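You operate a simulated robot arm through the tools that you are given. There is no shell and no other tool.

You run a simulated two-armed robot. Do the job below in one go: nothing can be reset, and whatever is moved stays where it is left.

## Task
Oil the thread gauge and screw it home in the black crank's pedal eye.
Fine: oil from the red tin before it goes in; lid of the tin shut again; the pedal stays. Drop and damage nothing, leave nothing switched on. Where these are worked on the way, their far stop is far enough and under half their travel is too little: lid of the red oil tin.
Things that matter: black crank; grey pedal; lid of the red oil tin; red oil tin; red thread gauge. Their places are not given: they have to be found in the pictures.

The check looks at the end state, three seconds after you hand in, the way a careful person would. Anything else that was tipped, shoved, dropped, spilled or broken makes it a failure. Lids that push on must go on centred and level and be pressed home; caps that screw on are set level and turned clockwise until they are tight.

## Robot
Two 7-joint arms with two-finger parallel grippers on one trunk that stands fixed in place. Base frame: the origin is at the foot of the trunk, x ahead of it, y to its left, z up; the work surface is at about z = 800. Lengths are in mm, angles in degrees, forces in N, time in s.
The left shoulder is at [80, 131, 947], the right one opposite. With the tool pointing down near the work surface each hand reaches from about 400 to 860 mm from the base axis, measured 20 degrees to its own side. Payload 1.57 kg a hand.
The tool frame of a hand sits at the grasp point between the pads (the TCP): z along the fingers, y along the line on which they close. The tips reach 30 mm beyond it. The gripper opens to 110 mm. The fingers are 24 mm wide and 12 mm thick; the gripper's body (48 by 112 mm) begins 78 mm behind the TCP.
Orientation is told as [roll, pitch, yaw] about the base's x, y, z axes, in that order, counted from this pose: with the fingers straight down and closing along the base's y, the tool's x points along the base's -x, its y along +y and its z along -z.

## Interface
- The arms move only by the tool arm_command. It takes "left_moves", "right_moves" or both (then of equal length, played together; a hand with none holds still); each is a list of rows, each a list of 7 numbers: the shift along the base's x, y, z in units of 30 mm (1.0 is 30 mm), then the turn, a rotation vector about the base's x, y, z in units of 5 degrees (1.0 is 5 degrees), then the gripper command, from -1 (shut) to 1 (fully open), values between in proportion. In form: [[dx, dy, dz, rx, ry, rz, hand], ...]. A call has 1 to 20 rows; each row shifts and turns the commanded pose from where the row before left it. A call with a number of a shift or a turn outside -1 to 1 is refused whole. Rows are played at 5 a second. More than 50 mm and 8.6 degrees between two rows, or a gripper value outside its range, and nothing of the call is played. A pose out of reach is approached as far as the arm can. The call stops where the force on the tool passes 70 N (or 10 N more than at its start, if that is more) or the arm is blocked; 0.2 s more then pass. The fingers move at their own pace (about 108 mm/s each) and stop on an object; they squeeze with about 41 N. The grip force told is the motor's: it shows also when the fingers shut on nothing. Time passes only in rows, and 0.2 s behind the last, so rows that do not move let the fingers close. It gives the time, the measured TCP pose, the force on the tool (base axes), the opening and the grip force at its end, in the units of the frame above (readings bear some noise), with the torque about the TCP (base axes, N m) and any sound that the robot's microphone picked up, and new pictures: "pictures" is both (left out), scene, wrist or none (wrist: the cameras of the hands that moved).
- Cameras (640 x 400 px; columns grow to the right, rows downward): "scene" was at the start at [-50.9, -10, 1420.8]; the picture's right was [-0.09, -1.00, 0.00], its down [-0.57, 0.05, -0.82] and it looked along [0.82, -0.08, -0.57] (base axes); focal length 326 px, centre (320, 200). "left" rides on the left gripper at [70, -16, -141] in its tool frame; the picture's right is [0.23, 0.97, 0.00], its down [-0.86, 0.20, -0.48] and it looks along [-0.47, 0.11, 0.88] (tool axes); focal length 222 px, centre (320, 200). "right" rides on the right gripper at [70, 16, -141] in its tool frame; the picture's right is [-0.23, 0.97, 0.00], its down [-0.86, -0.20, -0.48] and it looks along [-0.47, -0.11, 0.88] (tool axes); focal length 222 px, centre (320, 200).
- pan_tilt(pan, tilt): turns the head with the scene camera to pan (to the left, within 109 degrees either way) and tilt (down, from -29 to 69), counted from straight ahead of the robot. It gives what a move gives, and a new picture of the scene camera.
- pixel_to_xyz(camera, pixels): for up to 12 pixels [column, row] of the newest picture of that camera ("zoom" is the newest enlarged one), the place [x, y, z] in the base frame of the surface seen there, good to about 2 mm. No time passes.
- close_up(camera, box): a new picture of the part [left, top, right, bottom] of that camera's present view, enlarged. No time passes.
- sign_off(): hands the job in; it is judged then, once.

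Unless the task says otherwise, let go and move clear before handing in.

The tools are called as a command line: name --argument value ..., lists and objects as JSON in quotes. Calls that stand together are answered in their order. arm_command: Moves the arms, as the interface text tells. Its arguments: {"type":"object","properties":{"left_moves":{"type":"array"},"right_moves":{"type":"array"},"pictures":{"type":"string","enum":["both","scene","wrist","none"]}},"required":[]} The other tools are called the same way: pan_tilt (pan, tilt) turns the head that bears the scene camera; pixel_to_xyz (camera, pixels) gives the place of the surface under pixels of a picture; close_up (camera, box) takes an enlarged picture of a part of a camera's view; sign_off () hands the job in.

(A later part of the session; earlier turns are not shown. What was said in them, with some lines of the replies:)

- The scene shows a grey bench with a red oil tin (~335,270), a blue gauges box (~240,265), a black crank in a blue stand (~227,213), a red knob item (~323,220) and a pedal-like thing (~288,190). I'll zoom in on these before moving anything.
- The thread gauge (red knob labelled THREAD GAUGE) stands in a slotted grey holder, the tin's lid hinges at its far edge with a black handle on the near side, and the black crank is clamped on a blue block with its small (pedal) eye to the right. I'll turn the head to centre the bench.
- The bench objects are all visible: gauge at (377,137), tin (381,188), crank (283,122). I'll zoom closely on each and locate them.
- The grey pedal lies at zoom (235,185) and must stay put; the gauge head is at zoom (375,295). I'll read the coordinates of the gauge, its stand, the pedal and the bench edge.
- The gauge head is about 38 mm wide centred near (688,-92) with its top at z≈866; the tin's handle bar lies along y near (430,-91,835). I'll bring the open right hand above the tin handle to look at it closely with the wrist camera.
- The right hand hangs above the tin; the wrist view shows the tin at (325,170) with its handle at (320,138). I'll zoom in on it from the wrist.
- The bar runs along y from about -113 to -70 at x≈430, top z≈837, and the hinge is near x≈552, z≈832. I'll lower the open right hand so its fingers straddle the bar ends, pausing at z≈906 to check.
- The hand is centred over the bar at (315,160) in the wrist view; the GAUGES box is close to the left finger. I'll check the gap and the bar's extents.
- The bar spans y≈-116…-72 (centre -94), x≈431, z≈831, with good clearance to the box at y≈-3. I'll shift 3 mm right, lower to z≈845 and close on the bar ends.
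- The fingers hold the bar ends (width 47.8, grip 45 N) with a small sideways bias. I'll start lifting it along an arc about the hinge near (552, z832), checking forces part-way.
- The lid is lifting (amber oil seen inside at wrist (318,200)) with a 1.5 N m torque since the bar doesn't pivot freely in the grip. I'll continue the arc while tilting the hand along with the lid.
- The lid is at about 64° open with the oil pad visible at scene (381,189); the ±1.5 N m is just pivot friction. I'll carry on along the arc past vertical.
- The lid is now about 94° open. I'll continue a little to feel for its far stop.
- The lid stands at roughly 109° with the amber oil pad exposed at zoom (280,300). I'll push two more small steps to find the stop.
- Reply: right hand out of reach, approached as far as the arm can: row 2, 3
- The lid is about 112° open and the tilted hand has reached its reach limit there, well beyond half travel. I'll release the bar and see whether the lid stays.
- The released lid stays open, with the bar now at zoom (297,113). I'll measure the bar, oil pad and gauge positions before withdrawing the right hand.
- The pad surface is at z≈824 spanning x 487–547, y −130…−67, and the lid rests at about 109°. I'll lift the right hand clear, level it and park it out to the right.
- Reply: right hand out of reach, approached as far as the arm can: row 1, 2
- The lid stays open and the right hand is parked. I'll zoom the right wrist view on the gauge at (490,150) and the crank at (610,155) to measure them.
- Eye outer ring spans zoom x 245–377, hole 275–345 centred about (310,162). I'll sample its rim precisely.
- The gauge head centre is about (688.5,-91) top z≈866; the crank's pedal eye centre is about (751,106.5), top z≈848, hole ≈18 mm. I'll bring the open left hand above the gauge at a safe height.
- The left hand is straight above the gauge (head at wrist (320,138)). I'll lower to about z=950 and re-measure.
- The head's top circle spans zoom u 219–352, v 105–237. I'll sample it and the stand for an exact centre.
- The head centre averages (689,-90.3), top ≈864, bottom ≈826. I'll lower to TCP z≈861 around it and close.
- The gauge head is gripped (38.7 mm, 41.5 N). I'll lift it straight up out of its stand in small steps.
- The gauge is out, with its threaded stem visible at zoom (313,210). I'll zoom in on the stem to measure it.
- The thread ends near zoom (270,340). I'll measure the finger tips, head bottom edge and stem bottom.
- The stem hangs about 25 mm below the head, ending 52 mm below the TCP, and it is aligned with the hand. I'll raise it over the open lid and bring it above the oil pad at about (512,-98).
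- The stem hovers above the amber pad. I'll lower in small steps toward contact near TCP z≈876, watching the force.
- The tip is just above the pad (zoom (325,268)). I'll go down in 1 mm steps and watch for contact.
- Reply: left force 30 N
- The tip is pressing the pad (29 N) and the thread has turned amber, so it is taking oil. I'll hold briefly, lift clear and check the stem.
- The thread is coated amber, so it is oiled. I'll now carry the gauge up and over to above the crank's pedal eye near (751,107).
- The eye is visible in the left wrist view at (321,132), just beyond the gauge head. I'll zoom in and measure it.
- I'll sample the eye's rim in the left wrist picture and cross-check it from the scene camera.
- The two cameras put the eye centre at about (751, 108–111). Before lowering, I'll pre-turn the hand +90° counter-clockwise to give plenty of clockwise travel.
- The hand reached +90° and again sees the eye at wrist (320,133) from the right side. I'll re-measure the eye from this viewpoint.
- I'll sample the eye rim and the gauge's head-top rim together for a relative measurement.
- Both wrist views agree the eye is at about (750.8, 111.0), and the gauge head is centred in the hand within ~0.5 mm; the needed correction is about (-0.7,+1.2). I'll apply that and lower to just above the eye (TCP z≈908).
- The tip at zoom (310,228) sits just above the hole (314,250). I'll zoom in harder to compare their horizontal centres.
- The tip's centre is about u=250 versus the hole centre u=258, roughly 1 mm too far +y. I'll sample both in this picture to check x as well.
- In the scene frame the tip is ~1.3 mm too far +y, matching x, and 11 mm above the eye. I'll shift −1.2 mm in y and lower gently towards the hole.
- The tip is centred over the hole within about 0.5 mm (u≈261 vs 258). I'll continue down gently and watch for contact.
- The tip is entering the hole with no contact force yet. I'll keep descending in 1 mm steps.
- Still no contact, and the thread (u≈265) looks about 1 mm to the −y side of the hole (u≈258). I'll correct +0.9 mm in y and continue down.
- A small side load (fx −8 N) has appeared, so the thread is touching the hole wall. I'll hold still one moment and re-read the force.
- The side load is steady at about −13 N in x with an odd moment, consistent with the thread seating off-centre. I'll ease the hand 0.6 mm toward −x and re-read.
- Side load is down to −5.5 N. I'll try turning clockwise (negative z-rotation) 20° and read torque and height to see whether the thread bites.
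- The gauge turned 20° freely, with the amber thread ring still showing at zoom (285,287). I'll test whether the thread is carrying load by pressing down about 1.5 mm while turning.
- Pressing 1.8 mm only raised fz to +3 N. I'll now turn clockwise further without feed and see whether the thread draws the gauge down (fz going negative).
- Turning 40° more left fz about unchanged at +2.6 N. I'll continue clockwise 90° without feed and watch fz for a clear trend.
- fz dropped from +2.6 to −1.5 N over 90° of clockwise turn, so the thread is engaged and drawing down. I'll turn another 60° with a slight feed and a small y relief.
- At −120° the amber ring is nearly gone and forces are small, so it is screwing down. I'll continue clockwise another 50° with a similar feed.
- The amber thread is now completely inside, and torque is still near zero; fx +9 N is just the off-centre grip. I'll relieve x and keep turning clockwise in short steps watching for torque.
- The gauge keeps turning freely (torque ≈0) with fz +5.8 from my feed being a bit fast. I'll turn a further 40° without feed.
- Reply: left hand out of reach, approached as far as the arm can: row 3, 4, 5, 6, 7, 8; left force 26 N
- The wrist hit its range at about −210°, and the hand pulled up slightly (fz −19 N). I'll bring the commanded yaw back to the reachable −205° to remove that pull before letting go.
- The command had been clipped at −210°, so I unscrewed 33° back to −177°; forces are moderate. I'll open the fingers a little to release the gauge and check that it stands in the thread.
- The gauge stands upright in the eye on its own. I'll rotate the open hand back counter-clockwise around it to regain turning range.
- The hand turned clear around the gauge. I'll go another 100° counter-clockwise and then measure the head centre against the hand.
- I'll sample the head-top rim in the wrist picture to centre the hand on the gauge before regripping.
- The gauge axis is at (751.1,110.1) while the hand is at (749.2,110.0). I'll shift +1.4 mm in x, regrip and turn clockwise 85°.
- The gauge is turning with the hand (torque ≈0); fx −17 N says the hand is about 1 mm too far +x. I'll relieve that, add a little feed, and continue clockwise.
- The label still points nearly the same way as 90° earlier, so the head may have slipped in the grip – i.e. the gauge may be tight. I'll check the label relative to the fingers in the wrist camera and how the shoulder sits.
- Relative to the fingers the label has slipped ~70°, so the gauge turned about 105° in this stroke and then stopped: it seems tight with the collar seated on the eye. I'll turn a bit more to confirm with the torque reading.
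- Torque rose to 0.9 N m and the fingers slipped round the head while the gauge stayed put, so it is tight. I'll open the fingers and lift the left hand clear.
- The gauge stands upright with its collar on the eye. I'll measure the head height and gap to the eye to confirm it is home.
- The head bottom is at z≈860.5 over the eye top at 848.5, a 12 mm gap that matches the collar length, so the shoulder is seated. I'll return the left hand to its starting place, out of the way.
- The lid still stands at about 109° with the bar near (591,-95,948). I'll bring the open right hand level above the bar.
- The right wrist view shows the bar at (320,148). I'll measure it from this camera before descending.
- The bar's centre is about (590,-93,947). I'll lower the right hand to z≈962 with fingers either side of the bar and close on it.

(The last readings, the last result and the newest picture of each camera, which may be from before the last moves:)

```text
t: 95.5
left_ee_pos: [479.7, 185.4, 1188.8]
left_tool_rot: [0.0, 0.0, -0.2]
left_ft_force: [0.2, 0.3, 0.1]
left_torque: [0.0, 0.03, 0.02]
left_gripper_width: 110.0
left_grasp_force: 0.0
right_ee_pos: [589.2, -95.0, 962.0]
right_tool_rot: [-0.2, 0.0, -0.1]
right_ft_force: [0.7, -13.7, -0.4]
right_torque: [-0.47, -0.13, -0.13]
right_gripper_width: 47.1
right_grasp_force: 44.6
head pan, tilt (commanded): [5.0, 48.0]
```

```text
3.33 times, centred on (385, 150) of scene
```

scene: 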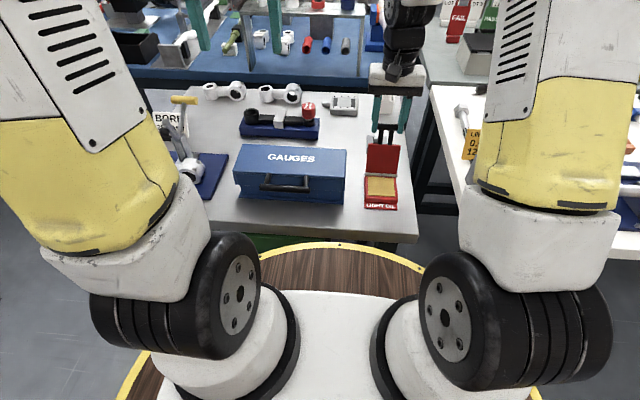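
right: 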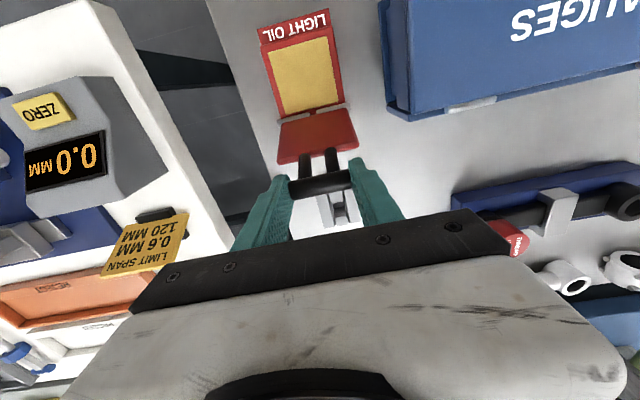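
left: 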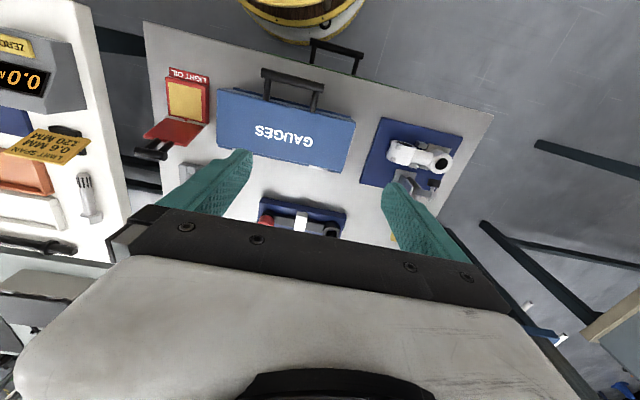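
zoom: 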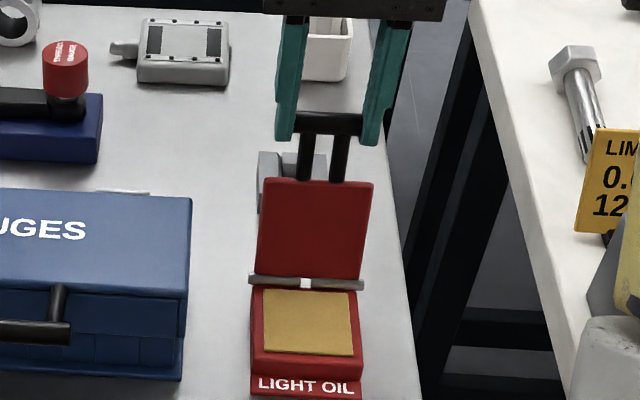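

The bar is gripped with the lid at about 108°. I'll swing it back along the reverse arc, checking part-way.

arm_command --right_moves '[[-0.547, -0.02, 0.137, 0, 0, 0, -1], [-0.56, 0, 0.057, 0, 0, 0, -1], [-0.56, 0, -0.02, 0, 0, 0, -1], [-0.557, 0, -0.097, 0, 0, 0, -1], [-0.533, 0, -0.173, 0, 0, 0, -1], [0, 0, 0, 0, 0, 0, -1]]'

```text
t: 97.0
left_ee_pos: [479.1, 185.1, 1187.5]
left_tool_rot: [0.0, 0.1, -0.2]
left_ft_force: [-0.2, 0.1, -0.5]
left_torque: [0.0, -0.02, -0.01]
left_gripper_width: 110.0
left_grasp_force: 0.0
right_ee_pos: [507.4, -95.4, 959.9]
right_tool_rot: [0.0, -0.1, 0.0]
right_ft_force: [8.9, -12.0, 6.6]
right_torque: [-0.2, -1.42, -0.05]
right_gripper_width: 47.4
right_grasp_force: 45.4
head pan, tilt (commanded): [5.0, 48.0]
```

scene: 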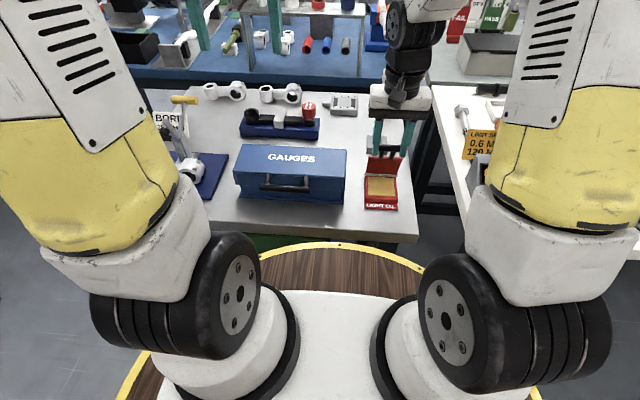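
right: 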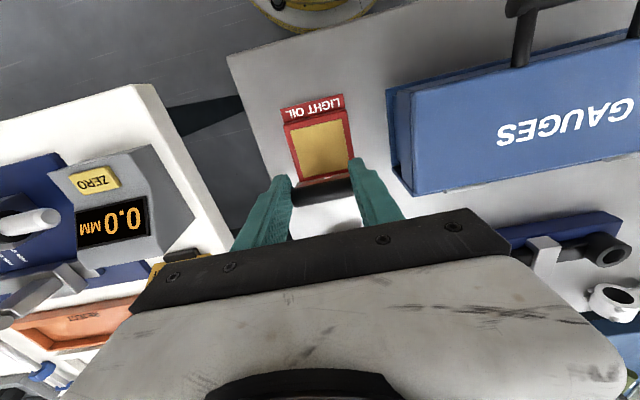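

The lid follows the hand (now about 68°, forces small). I'll continue the arc down to about 20°.

arm_command --right_moves '[[-0.507, 0, -0.247, 0, 0, 0, -1], [-0.467, 0, -0.317, 0, 0, 0, -1], [-0.417, 0, -0.373, 0, 0, 0, -1], [-0.363, 0, -0.433, 0, 0, 0, -1], [-0.297, 0, -0.477, 0, 0, 0, -1], [-0.23, 0, -0.513, 0, 0, 0, -1], [0, 0, 0, 0, 0, 0, -1]]'

```text
t: 98.5
left_ee_pos: [478.8, 186.0, 1187.3]
left_tool_rot: [0.0, 0.0, -0.2]
left_ft_force: [0.1, -0.1, 0.5]
left_torque: [0.03, 0.01, 0.03]
left_gripper_width: 110.0
left_grasp_force: 0.1
right_ee_pos: [435.8, -95.3, 888.8]
right_tool_rot: [0.0, 0.3, 0.0]
right_ft_force: [-16.6, -13.0, 15.1]
right_torque: [0.15, -0.87, -0.26]
right_gripper_width: 47.8
right_grasp_force: 45.1
head pan, tilt (commanded): [5.0, 48.0]
```

scene: 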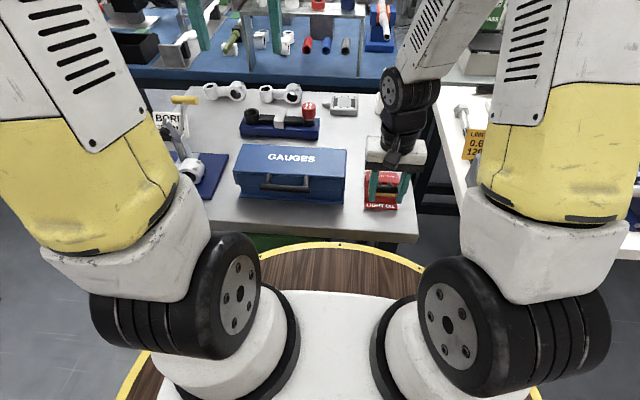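
right: 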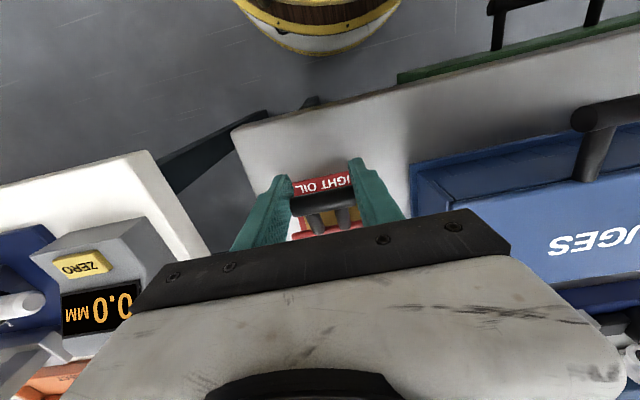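

The lid is about 20° open with modest radial force. I'll bring it down the last bit towards the original closed bar position (431, z 846).

arm_command --right_moves '[[-0.12, 0, -0.53, 0, 0, 0, -1], [-0.04, 0, -0.55, 0, 0, 0, -1], [0, 0, -0.15, 0, 0, 0, -1], [0, 0, 0, 0, 0, 0, -1]]'

```text
t: 99.5
left_ee_pos: [478.3, 185.5, 1187.9]
left_tool_rot: [0.0, 0.0, -0.1]
left_ft_force: [-0.7, 0.3, -0.4]
left_torque: [-0.01, 0.01, -0.01]
left_gripper_width: 109.9
left_grasp_force: 0.1
right_ee_pos: [430.6, -94.7, 851.1]
right_tool_rot: [-0.1, 0.3, 0.0]
right_ft_force: [-29.6, -6.5, 8.4]
right_torque: [0.14, -0.42, -0.1]
right_gripper_width: 47.6
right_grasp_force: 44.6
head pan, tilt (commanded): [5.0, 48.0]
```

scene: 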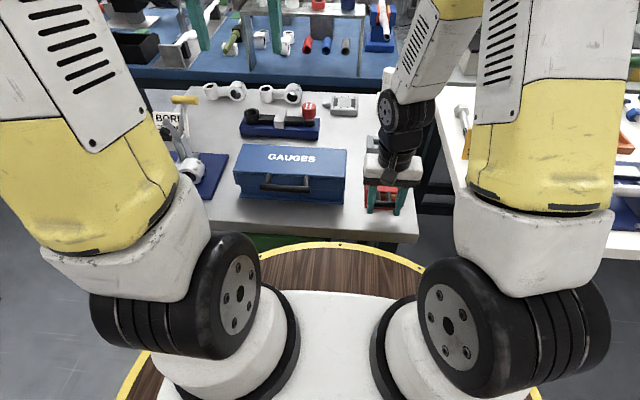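
right: 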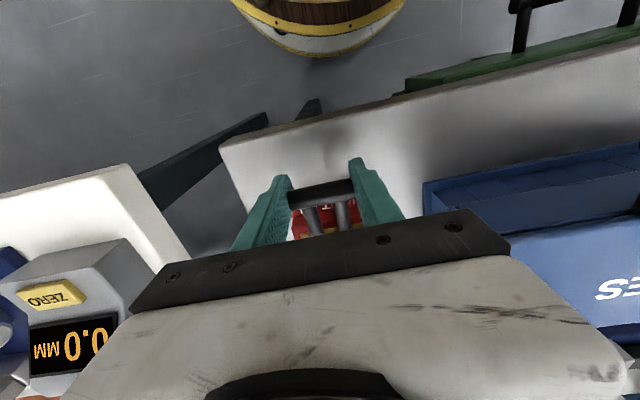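

fx is −30 N, so the hand should be a bit further −x; the lid is nearly down. I'll ease −1.5 mm in x and lower the last few millimetres.

arm_command --right_moves '[[-0.05, 0, -0.05, 0, 0, 0, -1], [-0.02, 0, -0.05, 0, 0, 0, -1], [0, 0, -0.05, 0, 0, 0, -1], [0, 0, 0, 0, 0, 0, -1]]'

close_up --camera "scene" --box '[350, 155, 415, 220]'

```text
t: 100.5
left_ee_pos: [478.6, 186.7, 1188.2]
left_tool_rot: [-0.1, 0.1, -0.1]
left_ft_force: [0.7, -0.1, 0.5]
left_torque: [0.01, -0.06, 0.01]
left_gripper_width: 110.1
left_grasp_force: 0.0
right_ee_pos: [430.8, -95.7, 846.5]
right_tool_rot: [-0.1, 0.0, 0.1]
right_ft_force: [-20.7, -11.8, 11.0]
right_torque: [-0.08, -0.92, -0.12]
right_gripper_width: 47.8
right_grasp_force: 45.2
head pan, tilt (commanded): [5.0, 48.0]
```

scene: 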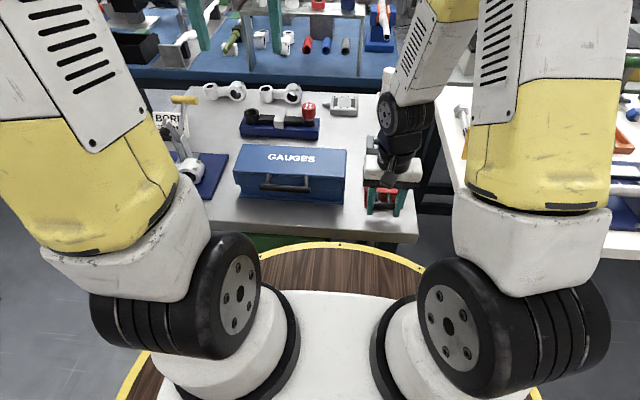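
right: 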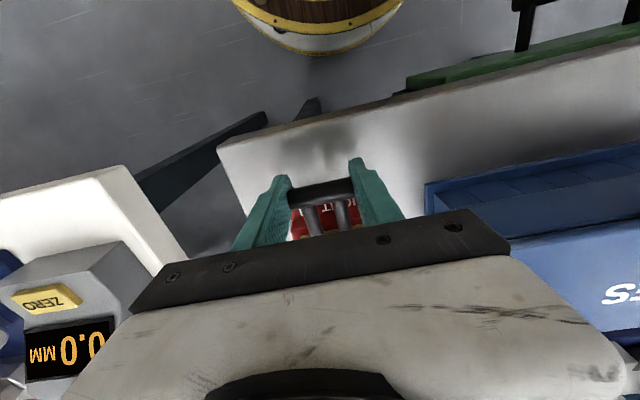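

```text
6.15 times, centred on (382, 188) of scene
```

zoom: 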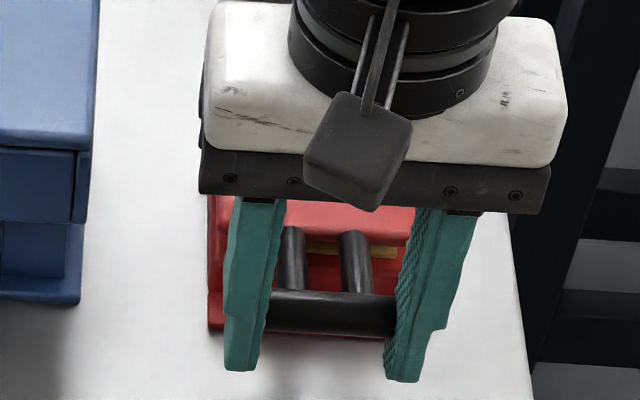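

Amber still shows under the lid's front edge (zoom (330,248)), so it isn't quite shut. I'll lower further in small steps until the force rises.

arm_command --right_moves '[[-0.03, 0, -0.06, 0, 0, 0, -1], [0, 0, -0.06, 0, 0, 0, -1], [0, 0, 0, 0, 0, 0, -1]]' --pictures "none"

close_up --camera "scene" --box '[350, 155, 415, 220]'

```text
t: 101.3
left_ee_pos: [478.5, 185.3, 1188.5]
left_tool_rot: [0.1, 0.0, -0.1]
left_ft_force: [0.4, -0.2, -0.5]
left_torque: [-0.03, -0.04, -0.02]
left_gripper_width: 109.9
left_grasp_force: 0.2
right_ee_pos: [431.1, -94.7, 843.3]
right_tool_rot: [0.0, -0.1, 0.1]
right_ft_force: [-12.9, -13.4, 10.4]
right_torque: [-0.04, -1.18, -0.18]
right_gripper_width: 47.8
right_grasp_force: 44.8
head pan, tilt (commanded): [5.0, 48.0]
```

```text
6.15 times, centred on (382, 188) of scene
```

zoom: 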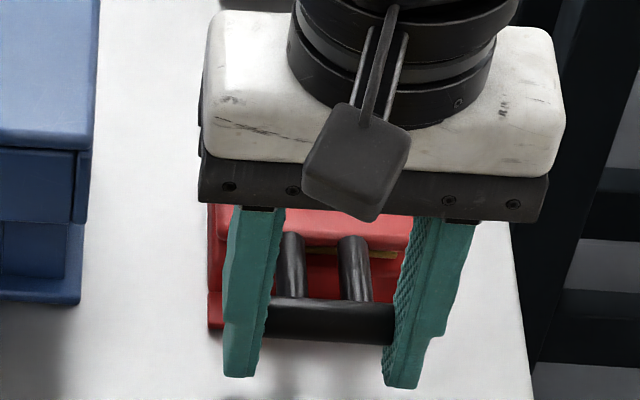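

Only a sliver of amber remains at (385,253). I'll lower another 3–4 mm in small steps.

arm_command --right_moves '[[0, 0, -0.05, 0, 0, 0, -1], [0, 0, -0.05, 0, 0, 0, -1], [0, 0, -0.04, 0, 0, 0, -1], [0, 0, 0, 0, 0, 0, -1]]' --pictures "none"

close_up --camera "scene" --box '[350, 155, 415, 220]'

```text
t: 102.3
left_ee_pos: [478.5, 185.9, 1189.1]
left_tool_rot: [0.1, 0.0, -0.1]
left_ft_force: [0.1, 0.3, 0.5]
left_torque: [-0.02, 0.01, -0.02]
left_gripper_width: 110.0
left_grasp_force: 0.0
right_ee_pos: [430.7, -94.8, 839.2]
right_tool_rot: [-0.1, 0.0, 0.0]
right_ft_force: [-10.2, -18.1, 10.8]
right_torque: [-0.04, -1.24, -0.12]
right_gripper_width: 47.6
right_grasp_force: 45.6
head pan, tilt (commanded): [5.0, 48.0]
```

```text
6.15 times, centred on (382, 188) of scene
```

zoom: 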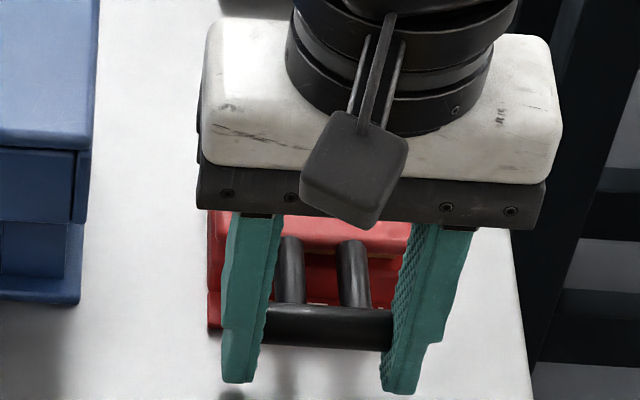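

No amber is visible any more, but fz is still only 11 N. I'll press a little further to feel the lid's stop.

arm_command --right_moves '[[0, 0, -0.04, 0, 0, 0, -1], [0, 0, -0.04, 0, 0, 0, -1], [0, 0, 0, 0, 0, 0, -1]]' --pictures "none"

close_up --camera "scene" --box '[350, 155, 415, 220]'

```text
t: 103.2
left_ee_pos: [479.4, 186.1, 1188.5]
left_tool_rot: [0.0, 0.0, -0.1]
left_ft_force: [0.1, -0.6, -0.6]
left_torque: [-0.01, -0.02, -0.01]
left_gripper_width: 110.1
left_grasp_force: 0.0
right_ee_pos: [430.1, -94.9, 836.8]
right_tool_rot: [0.0, -0.1, -0.1]
right_ft_force: [-2.6, -24.3, 11.3]
right_torque: [-0.26, -1.3, -0.17]
right_gripper_width: 47.6
right_grasp_force: 44.7
head pan, tilt (commanded): [5.0, 48.0]
```

```text
6.15 times, centred on (382, 188) of scene
```

zoom: 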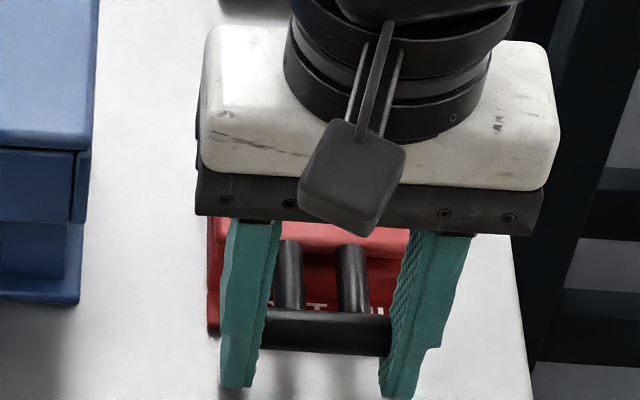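

The label text is just reappearing above the bar, so the lid may be a few millimetres from shut. I'll measure the bar's height against its original 837.5.

pixel_to_xyz --camera "zoom" --pixels '[[325, 318], [325, 335], [290, 260], [350, 265], [340, 225], [300, 240], [235, 380], [400, 390]]'

pixel_to_xyz --camera "right" --pixels '[[320, 185], [320, 192], [300, 195], [345, 188], [312, 215], [340, 212]]'

```text
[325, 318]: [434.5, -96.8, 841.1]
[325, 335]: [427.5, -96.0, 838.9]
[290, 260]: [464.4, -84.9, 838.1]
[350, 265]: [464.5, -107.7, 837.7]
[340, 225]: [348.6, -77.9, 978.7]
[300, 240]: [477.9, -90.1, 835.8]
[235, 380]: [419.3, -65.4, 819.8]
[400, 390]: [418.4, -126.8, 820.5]
```

```text
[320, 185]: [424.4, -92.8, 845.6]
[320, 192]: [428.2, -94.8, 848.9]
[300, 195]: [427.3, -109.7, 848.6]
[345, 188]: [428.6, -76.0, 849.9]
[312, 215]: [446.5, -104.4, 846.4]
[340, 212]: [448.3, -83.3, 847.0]
```

The bar top is at about 841, some 3.5 mm above its closed height, while my fingertips are near the bench. I'll release the bar, rise, and then press the lid shut from above with closed fingers.

arm_command --right_moves '[[0, 0, 0, 0, 0, 0, 0.4], [0, 0, 0, 0, 0, 0, 0.4], [0, 0, 0, 0, 0, 0, 0.4], [0, 0, 0.5, 0, 0, 0, 0.4], [0, 0, 1, 0, 0, 0, 0.4], [0, 0, 1, 0, 0, 0, 0.4], [0, 0, 1, 0, 0, 0, 0.4], [0, 0, 0, 0, 0, 0, 0.4]]'

close_up --camera "right" --box '[260, 110, 400, 240]'

close_up --camera "scene" --box '[355, 165, 405, 215]'

```text
t: 105.0
left_ee_pos: [479.7, 186.4, 1187.3]
left_tool_rot: [0.0, 0.0, -0.2]
left_ft_force: [0.1, 0.6, 0.3]
left_torque: [-0.03, 0.01, 0.01]
left_gripper_width: 110.0
left_grasp_force: 0.0
right_ee_pos: [431.2, -92.6, 940.4]
right_tool_rot: [0.0, 0.1, 0.0]
right_ft_force: [-0.1, -0.4, -1.0]
right_torque: [-0.02, -0.03, 0.03]
right_gripper_width: 76.9
right_grasp_force: 0.1
head pan, tilt (commanded): [5.0, 48.0]
```

scene: 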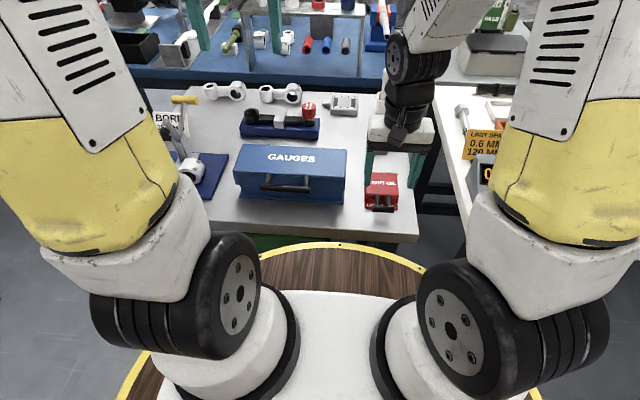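
right: 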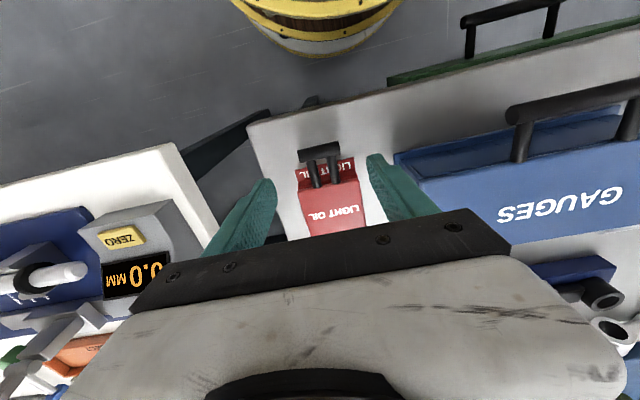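

```text
3.08 times, centred on (330, 175) of right
```

zoom: 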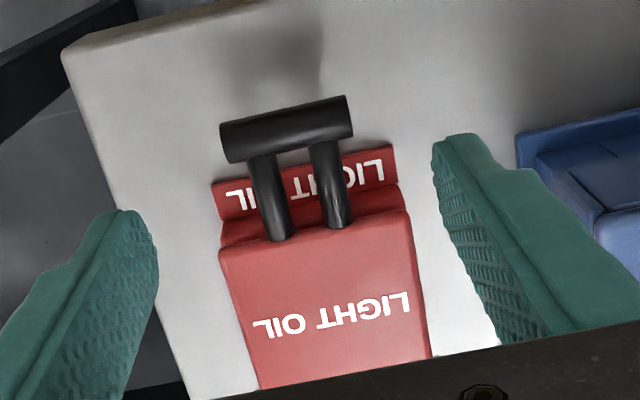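

```text
8.00 times, centred on (380, 190) of scene
```

zoom: 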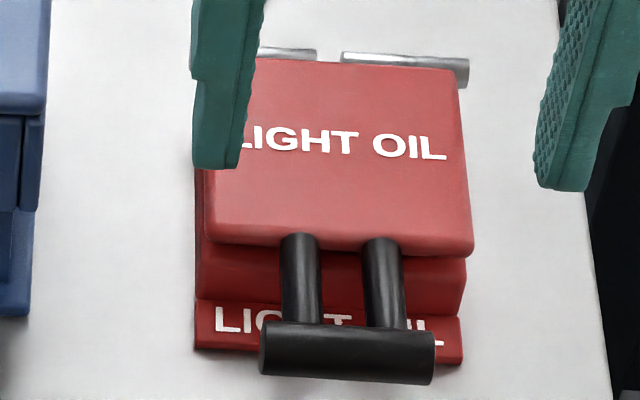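

The lid is nearly shut, but the bar sits about 2.5 mm higher than in the original picture. I'll close the fingers and press on the lid's front top centre from above.

arm_command --right_moves '[[0.99, -0.04, 0, 0, 0, 0, -1], [0.98, -0.04, 0, 0, 0, 0, -1], [0, 0, 0, 0, 0, 0, -1], [0, 0, 0, 0, 0, 0, -1], [0, 0, -1, 0, 0, 0, -1], [0, 0, -0.8, 0, 0, 0, -1], [0, 0, 0, 0, 0, 0, -1]]'

close_up --camera "scene" --box '[350, 155, 415, 220]'

```text
t: 106.5
left_ee_pos: [479.6, 187.1, 1187.5]
left_tool_rot: [0.0, 0.1, -0.1]
left_ft_force: [-0.4, -0.4, -0.3]
left_torque: [0.03, 0.01, -0.02]
left_gripper_width: 110.0
left_grasp_force: 0.0
right_ee_pos: [489.0, -94.3, 886.5]
right_tool_rot: [0.0, 0.0, 0.0]
right_ft_force: [0.2, -0.2, 0.6]
right_torque: [0.01, -0.01, -0.01]
right_gripper_width: 0.0
right_grasp_force: 21.7
head pan, tilt (commanded): [5.0, 48.0]
```

scene: 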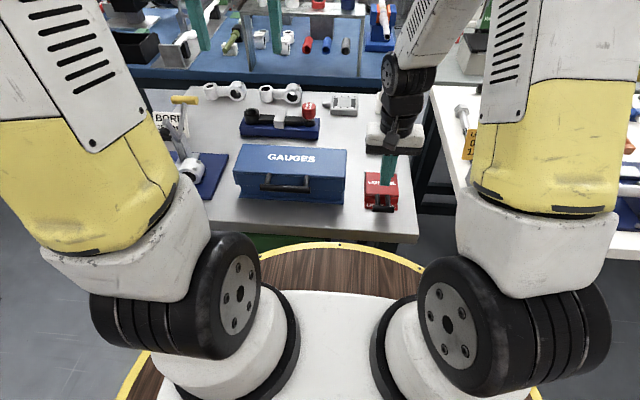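
right: 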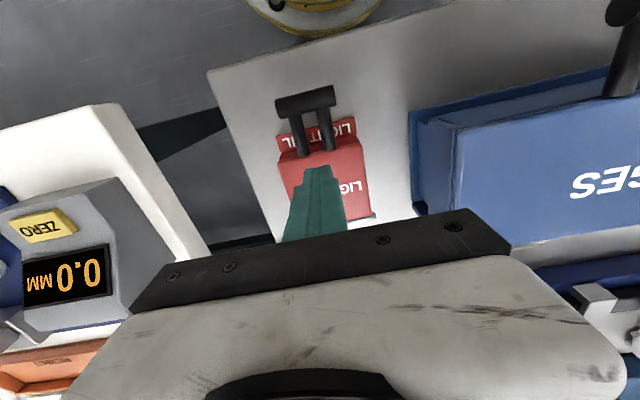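

```text
6.15 times, centred on (382, 188) of scene
```

zoom: 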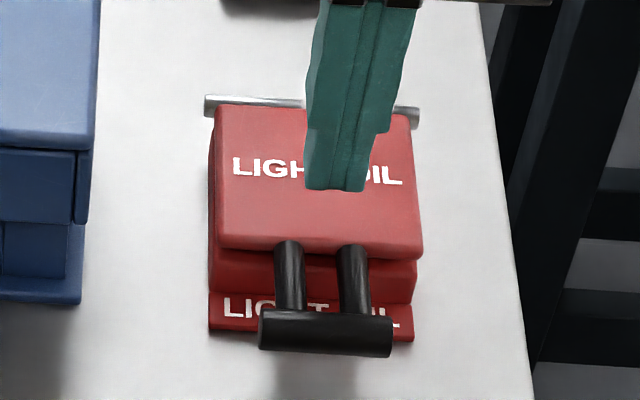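

The closed fingers hang over the lid's centre about 20 mm above it. I'll lower in small steps and stop when the press force rises.

arm_command --right_moves '[[0, 0, -0.4, 0, 0, 0, -1], [0, 0, -0.15, 0, 0, 0, -1], [0, 0, -0.06, 0, 0, 0, -1], [0, 0, 0, 0, 0, 0, -1]]' --pictures "none"

```text
t: 107.5
left_ee_pos: [479.8, 186.3, 1189.1]
left_tool_rot: [0.0, 0.0, -0.1]
left_ft_force: [0.3, -0.1, 0.0]
left_torque: [-0.02, 0.01, -0.01]
left_gripper_width: 110.0
left_grasp_force: 0.1
right_ee_pos: [488.2, -96.4, 870.0]
right_tool_rot: [0.0, -0.1, 0.0]
right_ft_force: [0.4, 0.1, 0.3]
right_torque: [-0.02, 0.0, 0.02]
right_gripper_width: 0.2
right_grasp_force: 21.0
head pan, tilt (commanded): [5.0, 48.0]
```

arm_command --right_moves '[[0, 0, -0.06, 0, 0, 0, -1], [0, 0, -0.06, 0, 0, 0, -1], [0, 0, 0, 0, 0, 0, -1]]' --pictures "none"

```text
t: 108.3
left_ee_pos: [479.7, 187.2, 1188.0]
left_tool_rot: [0.0, 0.0, 0.0]
left_ft_force: [0.2, -0.5, 0.2]
left_torque: [-0.01, 0.02, 0.02]
left_gripper_width: 109.9
left_grasp_force: 0.1
right_ee_pos: [490.6, -96.7, 865.5]
right_tool_rot: [0.0, 0.0, 0.0]
right_ft_force: [-0.3, 0.4, -0.2]
right_torque: [0.02, -0.02, 0.01]
right_gripper_width: 0.0
right_grasp_force: 21.3
head pan, tilt (commanded): [5.0, 48.0]
```

There is still no contact at z≈866, so I'll keep stepping down gently.

arm_command --right_moves '[[0, 0, -0.05, 0, 0, 0, -1], [0, 0, -0.05, 0, 0, 0, -1], [0, 0, 0, 0, 0, 0, -1]]' --pictures "none"

close_up --camera "scene" --box '[355, 165, 405, 215]'

```text
t: 109.2
left_ee_pos: [479.2, 187.6, 1187.9]
left_tool_rot: [0.0, 0.0, -0.1]
left_ft_force: [0.2, -0.4, 0.4]
left_torque: [0.01, -0.03, -0.02]
left_gripper_width: 109.9
left_grasp_force: 0.0
right_ee_pos: [490.2, -97.9, 863.8]
right_tool_rot: [0.1, 0.0, 0.0]
right_ft_force: [-2.6, 0.4, 10.0]
right_torque: [0.01, -0.04, 0.01]
right_gripper_width: 0.1
right_grasp_force: 21.1
head pan, tilt (commanded): [5.0, 48.0]
```

```text
8.00 times, centred on (380, 190) of scene
```

zoom: 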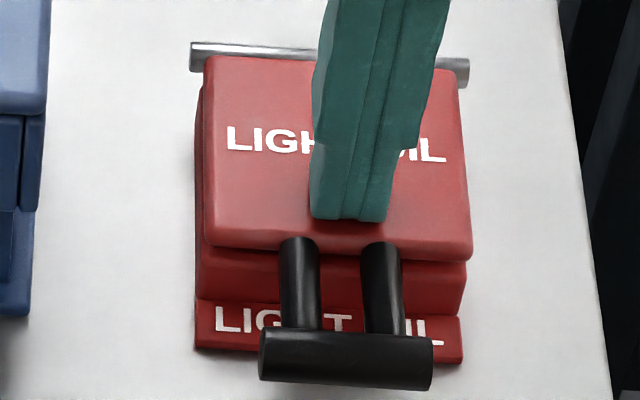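

Contact at 10 N, and the bar now sits at nearly its original height (v≈330–388). I'll press a little harder to seat the lid.

arm_command --right_moves '[[0, 0, -0.04, 0, 0, 0, -1], [0, 0, -0.04, 0, 0, 0, -1], [0, 0, 0, 0, 0, 0, -1]]' --pictures "none"

close_up --camera "scene" --box '[355, 165, 405, 215]'

```text
t: 110.0
left_ee_pos: [478.4, 186.1, 1188.3]
left_tool_rot: [0.0, -0.1, -0.1]
left_ft_force: [0.6, -0.2, 0.0]
left_torque: [-0.01, -0.03, 0.01]
left_gripper_width: 109.9
left_grasp_force: 0.1
right_ee_pos: [491.6, -97.0, 861.1]
right_tool_rot: [0.0, -0.3, 0.1]
right_ft_force: [-5.5, -5.7, 58.8]
right_torque: [-0.15, -0.51, 0.24]
right_gripper_width: 0.1
right_grasp_force: 21.8
head pan, tilt (commanded): [5.0, 48.0]
```

```text
8.00 times, centred on (380, 190) of scene
```

zoom: 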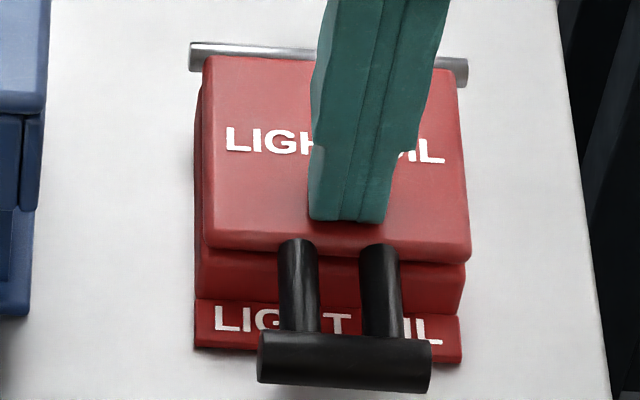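

The press reached 59 N with the lid solidly down, matching its original closed look. I'll lift straight off and return the right hand to its starting area.

arm_command --right_moves '[[0, 0, 0.1, 0, 0, 0, -1], [0, 0, 0.5, 0, 0, 0, -1], [0, 0, 1, 0, 0, 0, -1], [0, 0, 1, 0, 0, 0, -1], [0, 0, 1, 0, 0, 0, -1], [0, 0, 1, 0, 0, 0, -1], [0.4, -0.8, 1, 0, 0, 0, 0], [0.4, -0.8, 1, 0, 0, 0, 0.5], [0.4, -0.8, 0.8, 0, 0, 0, 1], [0.4, -0.8, 0.7, 0, 0, 0, 1], [0.4, -0.8, 0, 0, 0, 0, 1], [0.4, -0.8, 0, 0, 0, 0, 1], [0.4, -0.8, 0, 0, 0, 0, 1], [0.4, -0.8, 0, 0, 0, 0, 1], [0.4, -0.8, 0, 0, 0, 0, 1], [0.1, -0.8, 0, 0, 0, 0, 1], [0, 0, 0, 0, 0, 0, 1]]'

close_up --camera "scene" --box '[355, 165, 405, 215]'

close_up --camera "scene" --box '[220, 60, 420, 220]'

```text
t: 113.5
left_ee_pos: [478.8, 186.4, 1186.6]
left_tool_rot: [0.0, 0.0, -0.1]
left_ft_force: [-0.1, 0.1, -0.1]
left_torque: [-0.01, 0.0, 0.0]
left_gripper_width: 109.9
left_grasp_force: 0.0
right_ee_pos: [599.7, -337.5, 1102.4]
right_tool_rot: [0.1, 0.1, 0.0]
right_ft_force: [-0.2, -0.4, 0.1]
right_torque: [0.02, 0.02, 0.03]
right_gripper_width: 110.1
right_grasp_force: 0.0
head pan, tilt (commanded): [5.0, 48.0]
```

scene: 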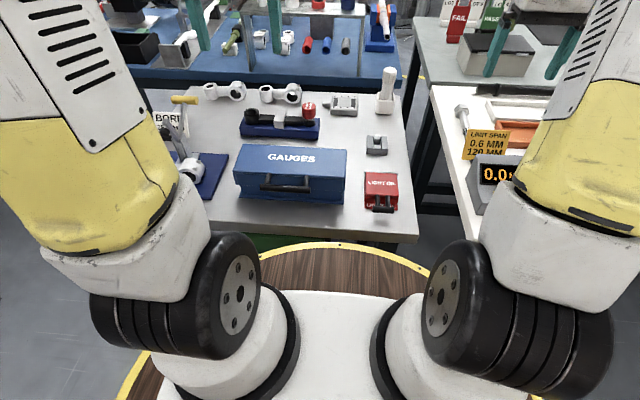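
right: 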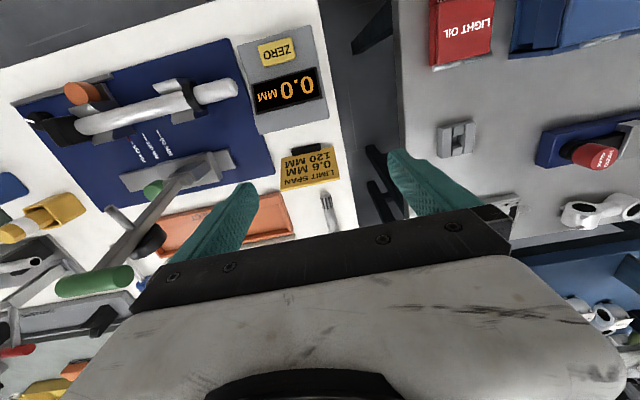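

```text
8.00 times, centred on (380, 190) of scene
```

zoom: 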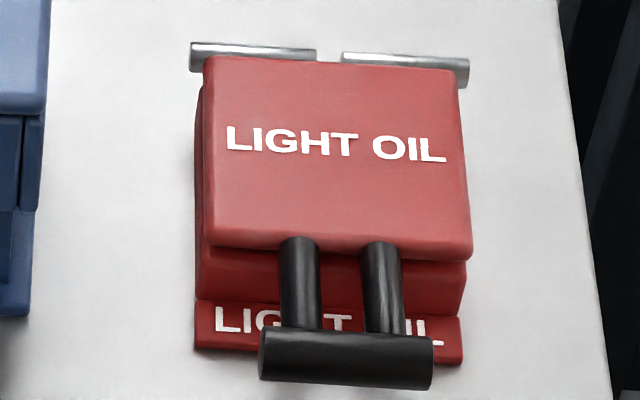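

```text
2.50 times, centred on (320, 140) of scene
```

zoom: 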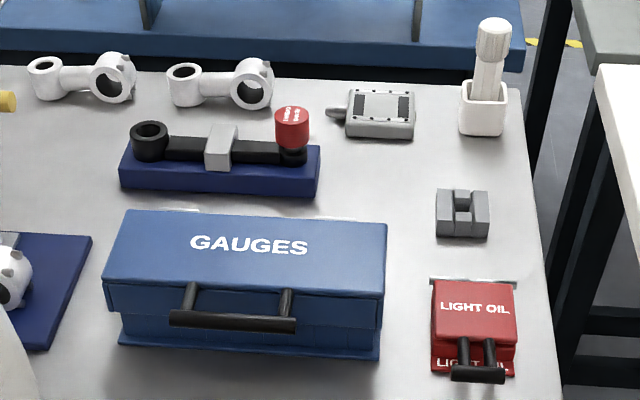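

The final pictures show the gauge standing upright and seated in the crank's pedal eye (zoom (292,128)). The tin's lid is shut exactly as at the start, the pedal is untouched at (380,112), and both hands are clear and empty. Everything asked is done, so I'm handing in.

sign_off

```text
The job is handed in.
```

The job is handed in: the thread gauge is oiled and screwed into the black crank's pedal eye, and the red tin's lid is shut again.

- **Oil:** I opened the tin's lid to about 109° and pressed the gauge's thread onto the oil pad. The thread came away coated amber before it went near the crank.
- **Gauge:** I turned it clockwise until it stopped and my fingers slipped round the head at about 0.9 N m. It stands upright. The gap under the head is about 12 mm, which matches the collar length, so I take the shoulder to be seated on the eye.
- **Lid:** Swinging it back left it about 3 mm short of shut, so I pressed it down from above, to about 59 N. In the last picture it looks the same as at the start.
- **Everything else:** I did not touch the grey pedal. Nothing was dropped or knocked in any picture I took, and both hands ended empty and clear of the bench.

On the first stroke the left wrist reached its turning limit. It pulled up on the gauge briefly and unscrewed it by about 33° before I regripped and finished tightening. I saw no sign of damage from that.
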